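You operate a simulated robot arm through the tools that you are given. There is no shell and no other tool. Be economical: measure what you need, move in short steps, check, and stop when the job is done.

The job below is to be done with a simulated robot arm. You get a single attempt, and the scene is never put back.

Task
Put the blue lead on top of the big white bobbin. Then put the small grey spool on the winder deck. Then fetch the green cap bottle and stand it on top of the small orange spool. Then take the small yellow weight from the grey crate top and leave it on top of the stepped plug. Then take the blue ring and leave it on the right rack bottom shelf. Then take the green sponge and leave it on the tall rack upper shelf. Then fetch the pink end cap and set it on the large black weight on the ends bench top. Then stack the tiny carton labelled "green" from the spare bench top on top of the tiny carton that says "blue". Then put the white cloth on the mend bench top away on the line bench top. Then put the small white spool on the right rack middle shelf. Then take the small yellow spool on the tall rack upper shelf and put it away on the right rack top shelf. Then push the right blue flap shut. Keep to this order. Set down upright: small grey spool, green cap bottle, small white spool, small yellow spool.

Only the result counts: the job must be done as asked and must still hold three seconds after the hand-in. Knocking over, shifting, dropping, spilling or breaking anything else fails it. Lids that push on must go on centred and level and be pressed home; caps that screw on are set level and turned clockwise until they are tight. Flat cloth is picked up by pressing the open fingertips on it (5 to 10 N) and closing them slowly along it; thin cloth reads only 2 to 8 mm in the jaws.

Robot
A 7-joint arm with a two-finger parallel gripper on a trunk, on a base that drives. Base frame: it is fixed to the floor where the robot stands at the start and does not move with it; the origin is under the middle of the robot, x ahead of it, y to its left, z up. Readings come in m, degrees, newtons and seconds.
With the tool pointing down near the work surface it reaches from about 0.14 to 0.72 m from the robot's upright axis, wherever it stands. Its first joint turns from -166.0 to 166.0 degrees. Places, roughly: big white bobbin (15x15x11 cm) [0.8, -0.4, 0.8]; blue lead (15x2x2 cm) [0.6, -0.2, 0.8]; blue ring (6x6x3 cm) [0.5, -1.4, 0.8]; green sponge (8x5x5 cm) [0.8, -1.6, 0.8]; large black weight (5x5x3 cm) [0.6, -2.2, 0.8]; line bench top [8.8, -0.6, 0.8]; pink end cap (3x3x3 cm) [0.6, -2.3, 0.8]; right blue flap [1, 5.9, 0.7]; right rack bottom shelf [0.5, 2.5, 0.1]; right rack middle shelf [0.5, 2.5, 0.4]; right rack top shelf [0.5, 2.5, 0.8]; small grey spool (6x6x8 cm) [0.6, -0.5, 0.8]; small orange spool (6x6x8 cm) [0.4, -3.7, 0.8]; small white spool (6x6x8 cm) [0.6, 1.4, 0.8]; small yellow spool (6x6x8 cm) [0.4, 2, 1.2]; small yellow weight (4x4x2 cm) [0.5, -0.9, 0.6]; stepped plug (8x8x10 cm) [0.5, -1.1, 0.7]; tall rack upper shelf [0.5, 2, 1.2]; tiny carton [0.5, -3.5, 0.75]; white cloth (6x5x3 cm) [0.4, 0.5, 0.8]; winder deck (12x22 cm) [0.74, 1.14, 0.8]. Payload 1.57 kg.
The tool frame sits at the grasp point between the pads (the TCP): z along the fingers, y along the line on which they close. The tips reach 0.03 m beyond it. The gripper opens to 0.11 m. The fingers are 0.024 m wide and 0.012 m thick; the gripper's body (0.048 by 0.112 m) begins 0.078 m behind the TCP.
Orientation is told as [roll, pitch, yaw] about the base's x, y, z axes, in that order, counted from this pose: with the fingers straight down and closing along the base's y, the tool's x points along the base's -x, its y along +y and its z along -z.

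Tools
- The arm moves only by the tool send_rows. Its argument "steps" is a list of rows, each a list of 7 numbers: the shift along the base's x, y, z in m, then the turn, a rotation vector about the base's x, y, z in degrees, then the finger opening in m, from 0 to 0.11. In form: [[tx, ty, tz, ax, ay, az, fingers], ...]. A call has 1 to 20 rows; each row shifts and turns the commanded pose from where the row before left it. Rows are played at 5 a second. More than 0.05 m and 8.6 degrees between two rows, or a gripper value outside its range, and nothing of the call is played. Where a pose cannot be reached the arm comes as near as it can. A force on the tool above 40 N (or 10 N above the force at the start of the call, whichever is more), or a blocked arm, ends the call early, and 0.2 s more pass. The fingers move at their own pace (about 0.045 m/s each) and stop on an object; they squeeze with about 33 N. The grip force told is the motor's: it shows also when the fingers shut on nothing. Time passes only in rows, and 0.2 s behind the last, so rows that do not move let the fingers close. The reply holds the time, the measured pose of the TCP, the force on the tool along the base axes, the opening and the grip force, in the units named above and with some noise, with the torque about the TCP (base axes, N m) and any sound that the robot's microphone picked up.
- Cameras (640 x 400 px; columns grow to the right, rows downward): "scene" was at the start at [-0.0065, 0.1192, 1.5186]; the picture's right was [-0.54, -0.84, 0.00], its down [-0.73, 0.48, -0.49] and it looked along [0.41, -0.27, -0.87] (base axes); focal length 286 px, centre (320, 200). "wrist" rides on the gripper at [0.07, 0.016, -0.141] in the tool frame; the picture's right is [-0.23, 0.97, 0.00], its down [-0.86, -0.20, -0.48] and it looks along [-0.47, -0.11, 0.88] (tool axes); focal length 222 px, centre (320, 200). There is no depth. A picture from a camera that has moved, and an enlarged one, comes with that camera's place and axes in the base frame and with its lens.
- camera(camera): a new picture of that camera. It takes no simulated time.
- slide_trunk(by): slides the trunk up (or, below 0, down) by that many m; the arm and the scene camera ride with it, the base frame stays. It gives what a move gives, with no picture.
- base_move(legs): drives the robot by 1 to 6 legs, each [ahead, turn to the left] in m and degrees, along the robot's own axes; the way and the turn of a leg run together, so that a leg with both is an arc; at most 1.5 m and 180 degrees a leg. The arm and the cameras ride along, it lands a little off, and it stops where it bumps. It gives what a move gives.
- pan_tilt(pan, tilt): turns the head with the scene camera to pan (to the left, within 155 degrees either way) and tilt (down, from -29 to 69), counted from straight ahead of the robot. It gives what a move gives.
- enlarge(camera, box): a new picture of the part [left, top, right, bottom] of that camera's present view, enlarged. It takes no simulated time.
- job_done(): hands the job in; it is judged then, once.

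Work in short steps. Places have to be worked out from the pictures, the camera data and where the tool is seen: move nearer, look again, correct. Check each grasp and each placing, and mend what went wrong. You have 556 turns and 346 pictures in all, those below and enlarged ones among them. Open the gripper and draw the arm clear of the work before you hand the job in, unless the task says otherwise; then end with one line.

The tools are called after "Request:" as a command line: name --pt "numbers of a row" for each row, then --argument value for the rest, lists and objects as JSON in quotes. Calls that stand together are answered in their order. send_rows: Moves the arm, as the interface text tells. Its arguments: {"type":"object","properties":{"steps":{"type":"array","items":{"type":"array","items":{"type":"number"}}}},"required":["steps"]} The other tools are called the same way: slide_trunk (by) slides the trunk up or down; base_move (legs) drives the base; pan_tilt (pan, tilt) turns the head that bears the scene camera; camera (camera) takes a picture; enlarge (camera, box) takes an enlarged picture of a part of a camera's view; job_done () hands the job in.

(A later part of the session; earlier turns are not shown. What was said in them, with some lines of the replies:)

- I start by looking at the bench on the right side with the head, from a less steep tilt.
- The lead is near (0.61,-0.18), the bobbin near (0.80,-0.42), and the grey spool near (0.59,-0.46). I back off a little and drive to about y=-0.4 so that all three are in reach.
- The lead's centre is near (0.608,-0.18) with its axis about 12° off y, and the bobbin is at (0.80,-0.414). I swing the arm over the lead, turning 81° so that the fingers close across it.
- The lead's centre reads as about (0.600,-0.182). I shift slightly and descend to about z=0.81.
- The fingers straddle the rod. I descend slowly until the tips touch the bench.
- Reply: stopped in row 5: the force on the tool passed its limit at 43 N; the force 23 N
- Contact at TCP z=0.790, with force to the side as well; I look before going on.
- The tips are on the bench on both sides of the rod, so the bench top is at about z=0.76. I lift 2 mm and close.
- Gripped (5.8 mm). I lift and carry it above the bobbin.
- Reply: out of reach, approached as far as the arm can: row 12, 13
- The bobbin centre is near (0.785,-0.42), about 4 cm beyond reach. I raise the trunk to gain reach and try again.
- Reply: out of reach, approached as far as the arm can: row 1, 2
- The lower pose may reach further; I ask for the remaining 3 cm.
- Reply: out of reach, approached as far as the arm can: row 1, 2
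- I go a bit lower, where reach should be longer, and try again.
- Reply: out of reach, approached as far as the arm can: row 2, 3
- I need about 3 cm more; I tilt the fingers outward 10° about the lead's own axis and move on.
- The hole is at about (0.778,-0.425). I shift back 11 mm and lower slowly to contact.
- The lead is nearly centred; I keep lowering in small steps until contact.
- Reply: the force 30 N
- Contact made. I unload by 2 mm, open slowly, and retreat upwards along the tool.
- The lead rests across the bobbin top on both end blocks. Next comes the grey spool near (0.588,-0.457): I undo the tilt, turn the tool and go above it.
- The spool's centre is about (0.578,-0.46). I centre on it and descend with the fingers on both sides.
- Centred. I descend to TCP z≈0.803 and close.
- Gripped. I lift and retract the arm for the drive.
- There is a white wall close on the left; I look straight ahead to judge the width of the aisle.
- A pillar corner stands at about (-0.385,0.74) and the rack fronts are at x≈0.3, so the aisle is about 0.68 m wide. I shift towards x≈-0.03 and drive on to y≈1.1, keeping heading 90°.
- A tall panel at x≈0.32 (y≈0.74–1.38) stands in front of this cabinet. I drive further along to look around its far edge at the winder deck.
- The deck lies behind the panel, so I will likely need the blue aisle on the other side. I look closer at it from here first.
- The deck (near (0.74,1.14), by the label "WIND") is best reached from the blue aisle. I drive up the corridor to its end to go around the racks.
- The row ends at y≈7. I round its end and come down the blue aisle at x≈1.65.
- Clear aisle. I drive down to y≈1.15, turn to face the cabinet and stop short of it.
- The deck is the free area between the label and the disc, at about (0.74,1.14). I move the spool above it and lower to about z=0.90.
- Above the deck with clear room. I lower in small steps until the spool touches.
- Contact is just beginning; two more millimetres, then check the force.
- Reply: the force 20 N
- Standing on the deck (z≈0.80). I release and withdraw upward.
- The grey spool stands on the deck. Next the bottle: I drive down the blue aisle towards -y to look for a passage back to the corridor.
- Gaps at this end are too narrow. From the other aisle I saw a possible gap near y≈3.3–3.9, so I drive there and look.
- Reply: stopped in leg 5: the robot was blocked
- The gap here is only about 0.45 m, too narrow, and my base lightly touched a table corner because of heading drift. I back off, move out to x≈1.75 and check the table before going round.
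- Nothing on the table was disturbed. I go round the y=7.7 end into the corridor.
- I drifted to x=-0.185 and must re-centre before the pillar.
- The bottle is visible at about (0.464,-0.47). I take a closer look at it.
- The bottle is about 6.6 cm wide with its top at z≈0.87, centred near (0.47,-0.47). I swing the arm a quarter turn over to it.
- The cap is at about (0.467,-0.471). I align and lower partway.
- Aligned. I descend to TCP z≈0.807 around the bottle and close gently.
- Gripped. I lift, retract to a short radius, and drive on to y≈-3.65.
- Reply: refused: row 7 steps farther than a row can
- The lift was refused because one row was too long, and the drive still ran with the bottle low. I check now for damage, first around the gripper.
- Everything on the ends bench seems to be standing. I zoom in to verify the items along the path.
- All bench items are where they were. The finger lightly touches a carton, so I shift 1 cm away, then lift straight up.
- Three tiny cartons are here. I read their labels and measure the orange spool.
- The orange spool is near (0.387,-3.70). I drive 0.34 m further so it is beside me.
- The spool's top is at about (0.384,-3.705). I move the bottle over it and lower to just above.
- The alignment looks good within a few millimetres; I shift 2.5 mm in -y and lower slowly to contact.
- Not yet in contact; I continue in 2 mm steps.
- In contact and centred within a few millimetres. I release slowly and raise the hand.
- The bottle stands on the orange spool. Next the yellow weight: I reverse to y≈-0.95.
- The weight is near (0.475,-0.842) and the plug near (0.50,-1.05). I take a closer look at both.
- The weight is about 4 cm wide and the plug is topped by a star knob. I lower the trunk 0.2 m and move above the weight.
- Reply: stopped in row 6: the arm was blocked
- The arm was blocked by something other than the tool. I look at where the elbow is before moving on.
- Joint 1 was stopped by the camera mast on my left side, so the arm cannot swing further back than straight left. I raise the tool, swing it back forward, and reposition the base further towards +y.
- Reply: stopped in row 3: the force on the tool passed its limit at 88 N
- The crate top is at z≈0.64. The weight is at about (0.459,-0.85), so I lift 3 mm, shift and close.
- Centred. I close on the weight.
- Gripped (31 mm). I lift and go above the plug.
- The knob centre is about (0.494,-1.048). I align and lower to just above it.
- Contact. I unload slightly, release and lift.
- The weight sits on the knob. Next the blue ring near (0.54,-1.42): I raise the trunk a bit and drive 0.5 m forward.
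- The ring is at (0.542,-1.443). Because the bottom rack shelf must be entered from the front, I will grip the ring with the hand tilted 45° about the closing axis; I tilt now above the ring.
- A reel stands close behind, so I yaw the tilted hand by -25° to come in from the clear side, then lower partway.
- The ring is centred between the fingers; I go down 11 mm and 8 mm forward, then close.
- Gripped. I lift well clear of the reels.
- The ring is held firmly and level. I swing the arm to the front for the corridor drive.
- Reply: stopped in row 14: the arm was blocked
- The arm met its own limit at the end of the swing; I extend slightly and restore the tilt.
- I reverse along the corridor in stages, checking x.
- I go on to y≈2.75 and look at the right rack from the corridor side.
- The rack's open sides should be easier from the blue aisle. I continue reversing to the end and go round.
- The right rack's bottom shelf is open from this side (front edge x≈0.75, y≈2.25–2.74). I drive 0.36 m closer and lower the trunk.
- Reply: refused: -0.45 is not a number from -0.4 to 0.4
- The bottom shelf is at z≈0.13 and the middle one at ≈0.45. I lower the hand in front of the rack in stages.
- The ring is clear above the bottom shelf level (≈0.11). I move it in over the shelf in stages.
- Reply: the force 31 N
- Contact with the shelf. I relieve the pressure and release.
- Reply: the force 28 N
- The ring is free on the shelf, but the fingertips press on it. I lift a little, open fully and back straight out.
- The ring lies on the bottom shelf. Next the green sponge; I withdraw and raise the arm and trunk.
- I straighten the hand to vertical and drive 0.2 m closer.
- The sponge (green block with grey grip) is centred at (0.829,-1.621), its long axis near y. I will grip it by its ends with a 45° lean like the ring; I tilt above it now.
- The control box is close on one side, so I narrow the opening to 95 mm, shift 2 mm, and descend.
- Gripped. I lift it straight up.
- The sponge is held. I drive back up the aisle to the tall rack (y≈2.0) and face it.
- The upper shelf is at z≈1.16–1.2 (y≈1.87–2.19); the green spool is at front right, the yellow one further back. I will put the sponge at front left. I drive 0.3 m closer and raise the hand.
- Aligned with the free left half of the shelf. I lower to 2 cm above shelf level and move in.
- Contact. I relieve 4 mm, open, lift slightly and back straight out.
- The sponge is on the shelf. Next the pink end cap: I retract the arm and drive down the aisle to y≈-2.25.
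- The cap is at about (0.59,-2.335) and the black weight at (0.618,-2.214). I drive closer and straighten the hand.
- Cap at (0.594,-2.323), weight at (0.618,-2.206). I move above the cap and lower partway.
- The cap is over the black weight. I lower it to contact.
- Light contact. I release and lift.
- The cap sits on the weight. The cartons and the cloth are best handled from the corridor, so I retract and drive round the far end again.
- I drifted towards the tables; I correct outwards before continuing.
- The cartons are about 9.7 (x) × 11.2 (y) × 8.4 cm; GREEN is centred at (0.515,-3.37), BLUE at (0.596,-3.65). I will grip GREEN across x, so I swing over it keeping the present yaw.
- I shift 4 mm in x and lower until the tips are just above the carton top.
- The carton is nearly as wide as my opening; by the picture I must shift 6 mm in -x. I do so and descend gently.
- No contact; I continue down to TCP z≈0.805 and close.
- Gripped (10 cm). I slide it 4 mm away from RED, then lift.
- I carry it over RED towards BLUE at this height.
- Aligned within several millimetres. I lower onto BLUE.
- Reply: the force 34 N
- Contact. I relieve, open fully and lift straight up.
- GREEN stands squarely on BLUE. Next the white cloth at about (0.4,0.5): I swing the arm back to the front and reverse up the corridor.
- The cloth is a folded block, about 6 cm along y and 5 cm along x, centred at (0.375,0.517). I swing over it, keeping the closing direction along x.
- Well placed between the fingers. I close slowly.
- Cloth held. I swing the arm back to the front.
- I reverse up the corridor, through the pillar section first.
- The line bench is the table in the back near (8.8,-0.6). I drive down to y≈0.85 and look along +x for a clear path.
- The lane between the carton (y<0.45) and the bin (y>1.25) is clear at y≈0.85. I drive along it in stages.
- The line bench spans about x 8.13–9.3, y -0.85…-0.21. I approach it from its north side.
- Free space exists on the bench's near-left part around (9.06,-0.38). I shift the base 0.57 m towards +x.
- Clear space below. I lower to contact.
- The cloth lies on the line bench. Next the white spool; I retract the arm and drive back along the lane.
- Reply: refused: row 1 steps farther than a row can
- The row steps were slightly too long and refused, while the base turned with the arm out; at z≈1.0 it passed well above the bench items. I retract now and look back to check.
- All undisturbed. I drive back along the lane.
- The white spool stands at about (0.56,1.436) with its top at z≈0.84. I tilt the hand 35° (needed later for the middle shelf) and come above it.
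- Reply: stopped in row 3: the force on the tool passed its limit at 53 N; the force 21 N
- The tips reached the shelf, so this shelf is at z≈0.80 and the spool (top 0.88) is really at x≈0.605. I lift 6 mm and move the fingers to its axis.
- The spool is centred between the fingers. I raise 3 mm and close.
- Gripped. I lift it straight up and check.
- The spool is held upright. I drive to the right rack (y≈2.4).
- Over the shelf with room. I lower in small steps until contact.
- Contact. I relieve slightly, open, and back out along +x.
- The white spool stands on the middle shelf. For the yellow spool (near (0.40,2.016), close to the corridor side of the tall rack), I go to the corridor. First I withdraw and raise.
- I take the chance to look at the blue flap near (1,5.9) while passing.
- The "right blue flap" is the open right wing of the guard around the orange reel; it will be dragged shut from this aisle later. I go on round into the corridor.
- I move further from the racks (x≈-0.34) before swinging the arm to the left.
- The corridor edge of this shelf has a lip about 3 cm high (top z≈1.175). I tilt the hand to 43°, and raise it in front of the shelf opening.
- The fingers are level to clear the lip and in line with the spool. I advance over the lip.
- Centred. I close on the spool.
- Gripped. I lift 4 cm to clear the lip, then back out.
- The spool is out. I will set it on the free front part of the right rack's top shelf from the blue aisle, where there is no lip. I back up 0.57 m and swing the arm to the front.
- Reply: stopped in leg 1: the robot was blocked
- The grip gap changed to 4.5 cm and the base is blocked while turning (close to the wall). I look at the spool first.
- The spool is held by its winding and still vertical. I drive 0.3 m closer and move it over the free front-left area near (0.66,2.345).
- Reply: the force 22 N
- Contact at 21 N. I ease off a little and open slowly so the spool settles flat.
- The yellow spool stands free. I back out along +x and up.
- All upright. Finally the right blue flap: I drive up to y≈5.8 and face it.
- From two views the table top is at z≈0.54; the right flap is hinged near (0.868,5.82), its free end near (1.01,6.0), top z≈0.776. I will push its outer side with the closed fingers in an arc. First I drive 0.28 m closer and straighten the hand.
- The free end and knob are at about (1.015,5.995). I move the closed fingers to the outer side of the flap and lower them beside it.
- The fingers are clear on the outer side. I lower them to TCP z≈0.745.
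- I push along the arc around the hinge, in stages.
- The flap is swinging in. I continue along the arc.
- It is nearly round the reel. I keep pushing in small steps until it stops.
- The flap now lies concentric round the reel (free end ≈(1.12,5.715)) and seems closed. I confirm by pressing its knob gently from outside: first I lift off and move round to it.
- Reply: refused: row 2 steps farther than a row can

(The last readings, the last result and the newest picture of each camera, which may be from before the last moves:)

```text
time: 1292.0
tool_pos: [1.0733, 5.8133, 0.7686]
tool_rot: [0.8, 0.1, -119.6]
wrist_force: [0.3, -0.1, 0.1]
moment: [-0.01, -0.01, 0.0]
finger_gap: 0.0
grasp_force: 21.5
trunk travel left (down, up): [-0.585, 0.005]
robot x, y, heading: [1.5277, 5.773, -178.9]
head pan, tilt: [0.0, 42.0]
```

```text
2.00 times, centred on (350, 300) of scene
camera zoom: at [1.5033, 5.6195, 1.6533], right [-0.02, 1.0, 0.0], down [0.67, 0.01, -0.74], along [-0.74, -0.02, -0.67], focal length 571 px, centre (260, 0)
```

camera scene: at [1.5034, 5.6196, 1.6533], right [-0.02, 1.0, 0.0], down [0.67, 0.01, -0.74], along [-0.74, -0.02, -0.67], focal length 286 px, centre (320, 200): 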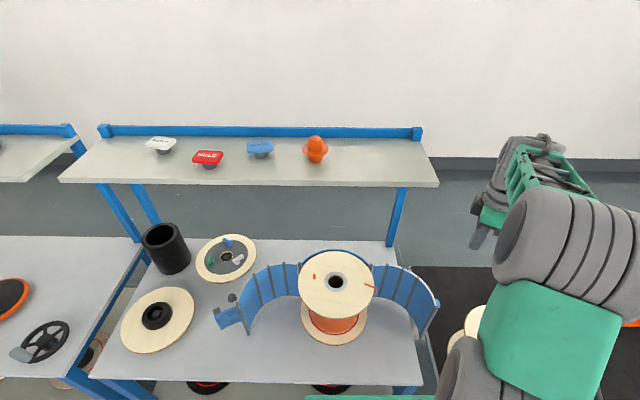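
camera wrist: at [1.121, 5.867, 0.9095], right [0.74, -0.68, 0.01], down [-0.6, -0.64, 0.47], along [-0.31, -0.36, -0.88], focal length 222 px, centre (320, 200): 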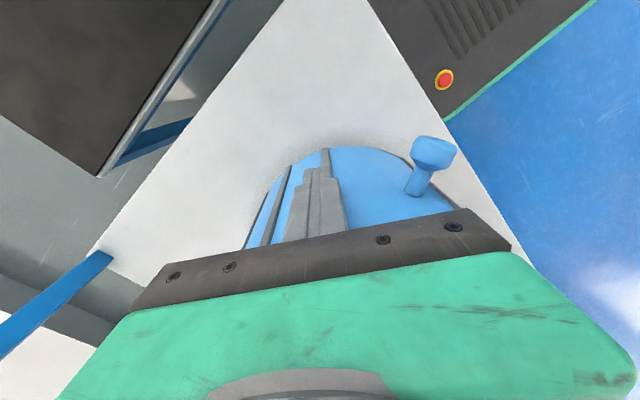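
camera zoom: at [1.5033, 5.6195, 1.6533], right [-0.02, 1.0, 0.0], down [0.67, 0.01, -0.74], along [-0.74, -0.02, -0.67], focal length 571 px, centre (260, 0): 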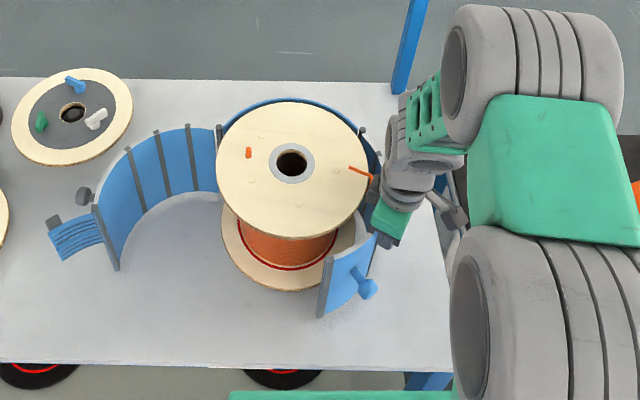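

The lift was refused (step too long); I resend with shorter rows.

Request:
send_rows --pt "0 0.02 0.02 0 0 0 0" --pt "0.01 0.02 0.03 0 0 0 0" --pt "0.03 0 0.03 0 0 0 0" --pt "0.03 0 0.02 0 0 0 0" --pt "0.03 -0.015 0 0 0 0 0" --pt "0.03 -0.03 0 0 0 0 0"

Request:
camera --camera "wrist"

Request:
enlarge --camera "scene" --box '[220, 200, 480, 400]'

```text
time: 1293.4
tool_pos: [1.2052, 5.8096, 0.8685]
tool_rot: [0.9, 0.1, -119.4]
wrist_force: [0.2, 0.3, 0.0]
moment: [0.01, -0.01, -0.01]
finger_gap: 0.0
grasp_force: 21.0
trunk travel left (down, up): [-0.585, 0.005]
robot x, y, heading: [1.5247, 5.7758, -178.8]
head pan, tilt: [0.0, 42.0]
```

```text
98 pictures are left
camera wrist: at [1.2519, 5.8632, 1.009], right [0.74, -0.68, 0.01], down [-0.6, -0.64, 0.47], along [-0.31, -0.36, -0.88], focal length 222 px, centre (320, 200)
```

wrist: 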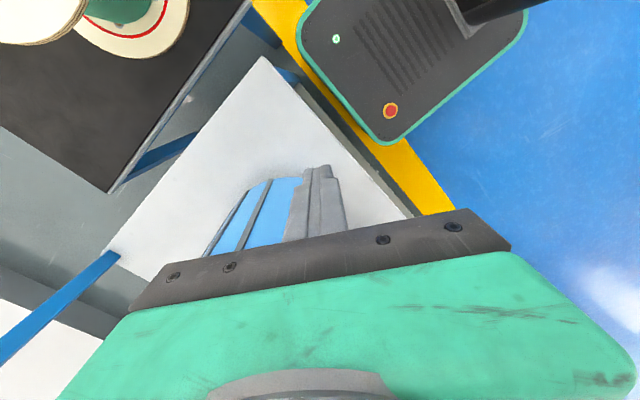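

```text
2.00 times, centred on (350, 300) of scene
camera zoom: at [1.5038, 5.6192, 1.6533], right [-0.02, 1.0, 0.0], down [0.67, 0.01, -0.74], along [-0.74, -0.02, -0.67], focal length 571 px, centre (260, 0)
```

zoom: 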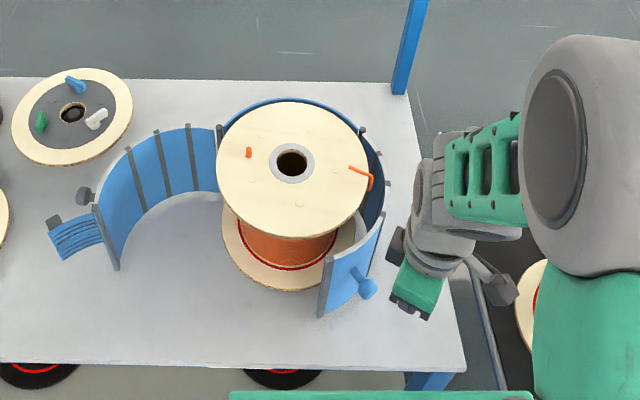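

Seen from here the flap is wrapped round the reel. I lower beside the knob and press it gently to make sure it is home.

Request:
send_rows --pt "0 0 -0.045 0 0 0 0" --pt "0 0 -0.045 0 0 0 0" --pt "0 0 -0.058 0 0 0 0"

Request:
send_rows --pt "0 0 -0.045 0 0 0 0" --pt "0 0 -0.045 0 0 0 0" --pt "0 0 -0.045 0 0 0 0" --pt "0 0 -0.012 0 0 0 0"

Request:
camera --camera "wrist"

Request:
enlarge --camera "scene" --box '[280, 260, 460, 400]'

```text
refused: row 3 steps farther than a row can; nothing moved
```

```text
time: 1294.4
tool_pos: [1.2037, 5.8082, 0.7196]
tool_rot: [0.8, 0.1, -119.4]
wrist_force: [-0.1, 0.1, -0.7]
moment: [0.01, 0.02, -0.02]
finger_gap: 0.0002
grasp_force: 21.1
trunk travel left (down, up): [-0.585, 0.005]
robot x, y, heading: [1.5221, 5.7746, -178.5]
head pan, tilt: [0.0, 42.0]
```

```text
96 pictures are left
camera wrist: at [1.2503, 5.8621, 0.8604], right [0.74, -0.68, 0.01], down [-0.6, -0.64, 0.47], along [-0.31, -0.36, -0.88], focal length 222 px, centre (320, 200)
```

wrist: 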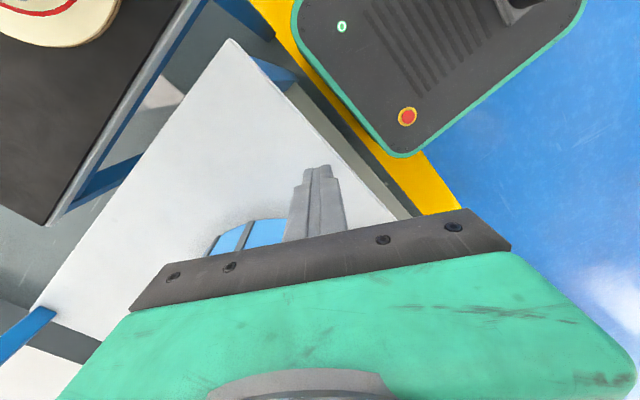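

```text
2.86 times, centred on (370, 330) of scene
camera zoom: at [1.5032, 5.6196, 1.6533], right [-0.02, 1.0, 0.0], down [0.67, 0.01, -0.74], along [-0.74, -0.02, -0.67], focal length 816 px, centre (177, -171)
```

zoom: 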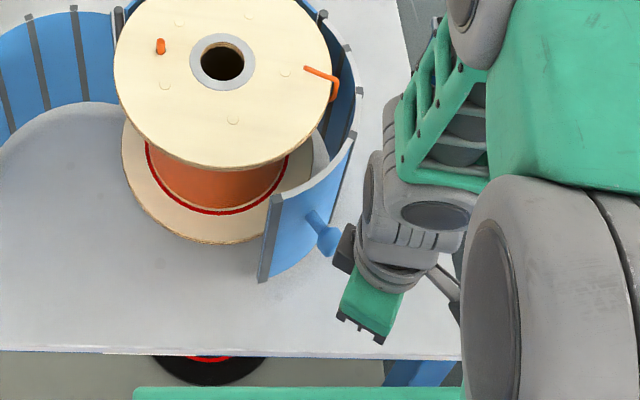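

Request:
send_rows --pt "-0.0088 -0.0048 0 0 0 0 0" --pt "-0.0088 -0.0048 0 0 0 0 0" --pt "-0.0088 -0.0048 0 0 0 0 0"

Request:
send_rows --pt "-0.0088 -0.0048 0 0 0 0 0" --pt "-0.0044 -0.0024 0 0 0 0 0"

Request:
enlarge --camera "scene" --box '[280, 260, 460, 400]'

```text
time: 1295.2
tool_pos: [1.178, 5.7929, 0.7197]
tool_rot: [0.9, 0.1, -119.3]
wrist_force: [0.7, -0.3, 0.3]
moment: [0.0, 0.03, 0.01]
finger_gap: 0.0001
grasp_force: 20.8
trunk travel left (down, up): [-0.585, 0.005]
robot x, y, heading: [1.5233, 5.7731, -178.6]
head pan, tilt: [0.0, 42.0]
```

```text
time: 1295.8
tool_pos: [1.1645, 5.7873, 0.7201]
tool_rot: [1.0, 0.1, -119.4]
wrist_force: [-0.2, 0.6, -0.1]
moment: [0.01, -0.02, 0.01]
finger_gap: 0.0
grasp_force: 20.7
trunk travel left (down, up): [-0.585, 0.005]
robot x, y, heading: [1.5181, 5.7736, -179.0]
head pan, tilt: [0.0, 42.0]
```

```text
2.86 times, centred on (370, 330) of scene
camera zoom: at [1.5033, 5.6195, 1.6533], right [-0.02, 1.0, 0.0], down [0.67, 0.01, -0.74], along [-0.74, -0.02, -0.67], focal length 816 px, centre (177, -171)
```

zoom: 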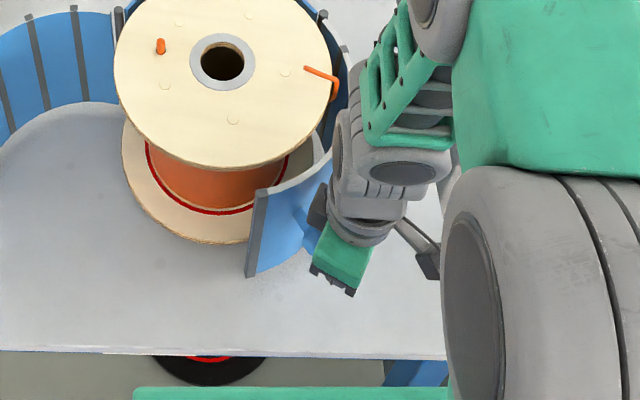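

The flap still moves inward, so it was not yet home. I keep pressing in small steps.

Request:
send_rows --pt "-0.006 -0.008 0 0 0 0 0" --pt "-0.006 -0.008 0 0 0 0 0"

Request:
enlarge --camera "scene" --box '[280, 260, 460, 400]'

Request:
camera --camera "wrist"

```text
time: 1296.4
tool_pos: [1.1528, 5.7715, 0.7196]
tool_rot: [0.8, 0.0, -119.4]
wrist_force: [-0.2, 0.8, -0.2]
moment: [-0.02, -0.01, 0.0]
finger_gap: 0.0001
grasp_force: 21.5
trunk travel left (down, up): [-0.585, 0.005]
robot x, y, heading: [1.524, 5.7742, -178.8]
head pan, tilt: [0.0, 42.0]
```

```text
2.86 times, centred on (370, 330) of scene
camera zoom: at [1.5033, 5.6194, 1.6533], right [-0.02, 1.0, 0.0], down [0.67, 0.01, -0.74], along [-0.74, -0.02, -0.67], focal length 816 px, centre (177, -171)
```

zoom: 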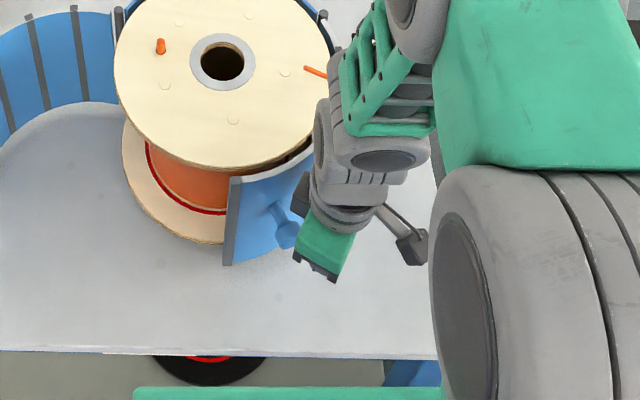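

```text
92 pictures are left
camera wrist: at [1.1992, 5.8253, 0.8611], right [0.74, -0.68, 0.01], down [-0.6, -0.64, 0.47], along [-0.31, -0.36, -0.88], focal length 222 px, centre (320, 200)
```

wrist: 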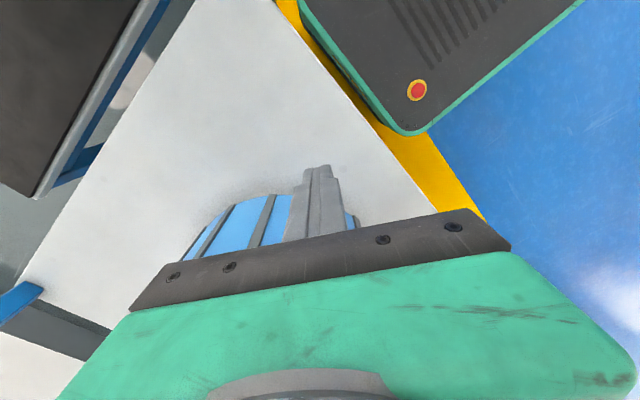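

No resistance yet. I continue with very small steps, watching both force and the reel.

Request:
send_rows --pt "-0.004 -0.007 0 0 0 0 0" --pt "-0.002 -0.004 0 0 0 0 0"

Request:
enlarge --camera "scene" --box '[220, 230, 400, 370]'

```text
time: 1297.0
tool_pos: [1.1466, 5.7613, 0.7207]
tool_rot: [0.8, 0.1, -119.6]
wrist_force: [2.0, 6.2, 1.3]
moment: [-0.18, 0.03, 0.03]
finger_gap: 0.0002
grasp_force: 21.1
trunk travel left (down, up): [-0.585, 0.005]
robot x, y, heading: [1.5268, 5.7753, -179.0]
head pan, tilt: [0.0, 42.0]
```

```text
2.86 times, centred on (310, 300) of scene
camera zoom: at [1.5036, 5.6202, 1.6534], right [-0.02, 1.0, 0.0], down [0.67, 0.01, -0.74], along [-0.74, -0.02, -0.67], focal length 816 px, centre (349, -86)
```

zoom: 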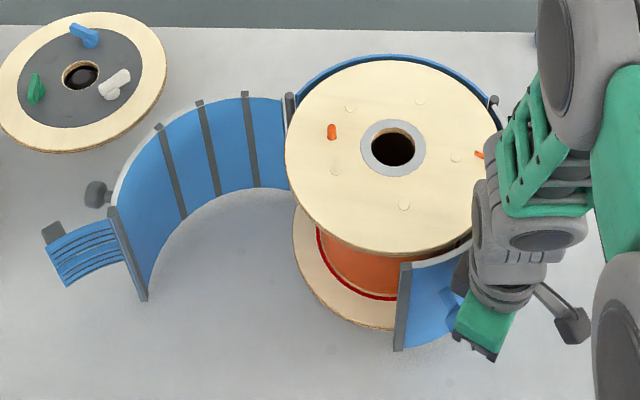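

Resistance at 6.5 N, with the free end now at the front centre of the reel, where the two wings would meet. I press 3 mm more to be sure it is home.

Request:
send_rows --pt "-0.001 -0.002 0 0 0 0 0" --pt "-0.001 -0.0015 0 0 0 0 0" --pt "0 0 0 0 0 0 0"

Request:
enlarge --camera "scene" --box '[220, 230, 400, 370]'

```text
time: 1297.8
tool_pos: [1.1474, 5.7605, 0.719]
tool_rot: [0.9, 0.3, -119.6]
wrist_force: [8.6, 33.0, -4.8]
moment: [-0.89, 0.24, 0.17]
finger_gap: 0.0
grasp_force: 21.7
trunk travel left (down, up): [-0.585, 0.005]
robot x, y, heading: [1.5279, 5.7756, -179.1]
head pan, tilt: [0.0, 42.0]
```

```text
2.86 times, centred on (310, 300) of scene
camera zoom: at [1.5038, 5.623, 1.6536], right [-0.02, 1.0, 0.0], down [0.67, 0.01, -0.74], along [-0.74, -0.02, -0.67], focal length 816 px, centre (349, -86)
```

zoom: 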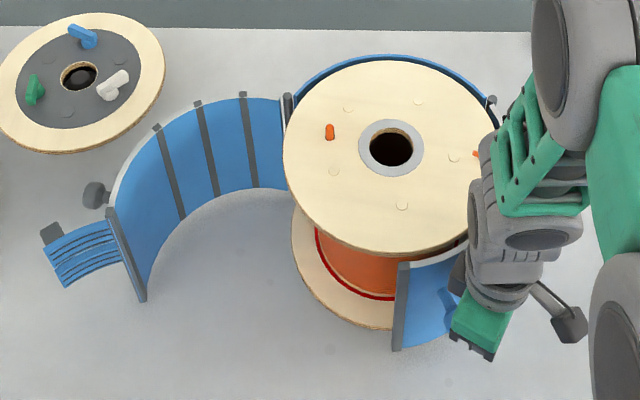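

A firm stop (33 N, no more movement): the flap is shut. I back off, lift and draw the arm clear.

Request:
send_rows --pt "0.008 0.012 0 0 0 0 0" --pt "0.015 0.02 0 0 0 0 0" --pt "0.02 0.02 0.03 0 0 0 0" --pt "0.01 0 0.045 0 0 0 0" --pt "0 0 0.045 0 0 0 0" --pt "0 0 0.045 0 0 0 0" --pt "0 0 0.045 0 0 0 0.03" --pt "0 0 0.045 0 0 0 0.06"

Request:
camera --camera "scene"

```text
time: 1299.6
tool_pos: [1.1964, 5.8082, 0.9748]
tool_rot: [0.9, 0.0, -119.4]
wrist_force: [0.9, 0.2, 0.1]
moment: [-0.01, 0.02, 0.0]
finger_gap: 0.0483
grasp_force: 0.0
trunk travel left (down, up): [-0.585, 0.005]
robot x, y, heading: [1.5257, 5.7733, -178.6]
head pan, tilt: [0.0, 42.0]
```

```text
89 pictures are left
camera scene: at [1.5039, 5.6196, 1.6532], right [-0.02, 1.0, 0.0], down [0.67, 0.01, -0.74], along [-0.74, -0.02, -0.67], focal length 286 px, centre (320, 200)
```

scene: 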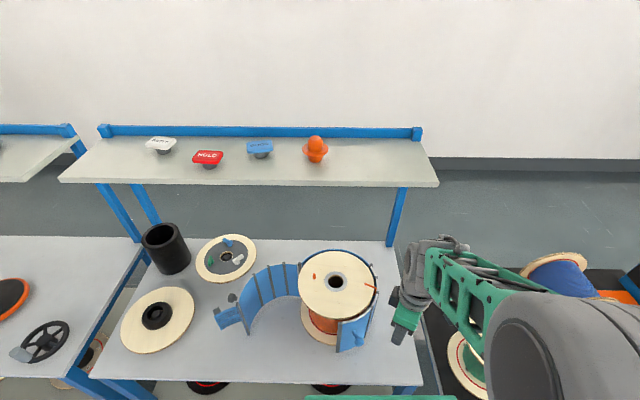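

The flap stays shut. I back the robot away, then hand in.

Request:
base_move --legs '[[-0.35, 0]]'

Request:
camera --camera "scene"

```text
time: 1301.8
tool_pos: [1.5455, 5.8163, 0.9758]
tool_rot: [0.8, 0.0, -119.7]
wrist_force: [0.0, 0.7, -0.6]
moment: [-0.02, -0.02, 0.0]
finger_gap: 0.0598
grasp_force: 0.2
trunk travel left (down, up): [-0.585, 0.005]
robot x, y, heading: [1.8763, 5.7812, -178.9]
head pan, tilt: [0.0, 42.0]
```

```text
88 pictures are left
camera scene: at [1.8538, 5.6263, 1.6533], right [-0.02, 1.0, 0.0], down [0.67, 0.01, -0.74], along [-0.74, -0.01, -0.67], focal length 286 px, centre (320, 200)
```

scene: 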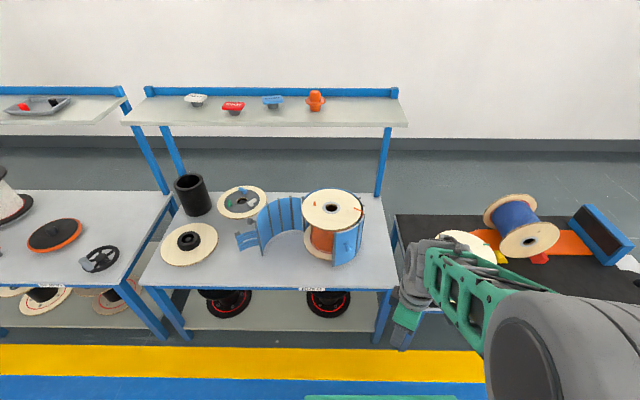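

The arm is clear and everything is in place, so I hand the job in.

Request:
job_done

```text
The job is handed in.
```

I finished all twelve steps in the order asked and handed the job in; once the bottle was dragged low along the benches, and it touched the "green" carton, which may have nudged the "red" one.
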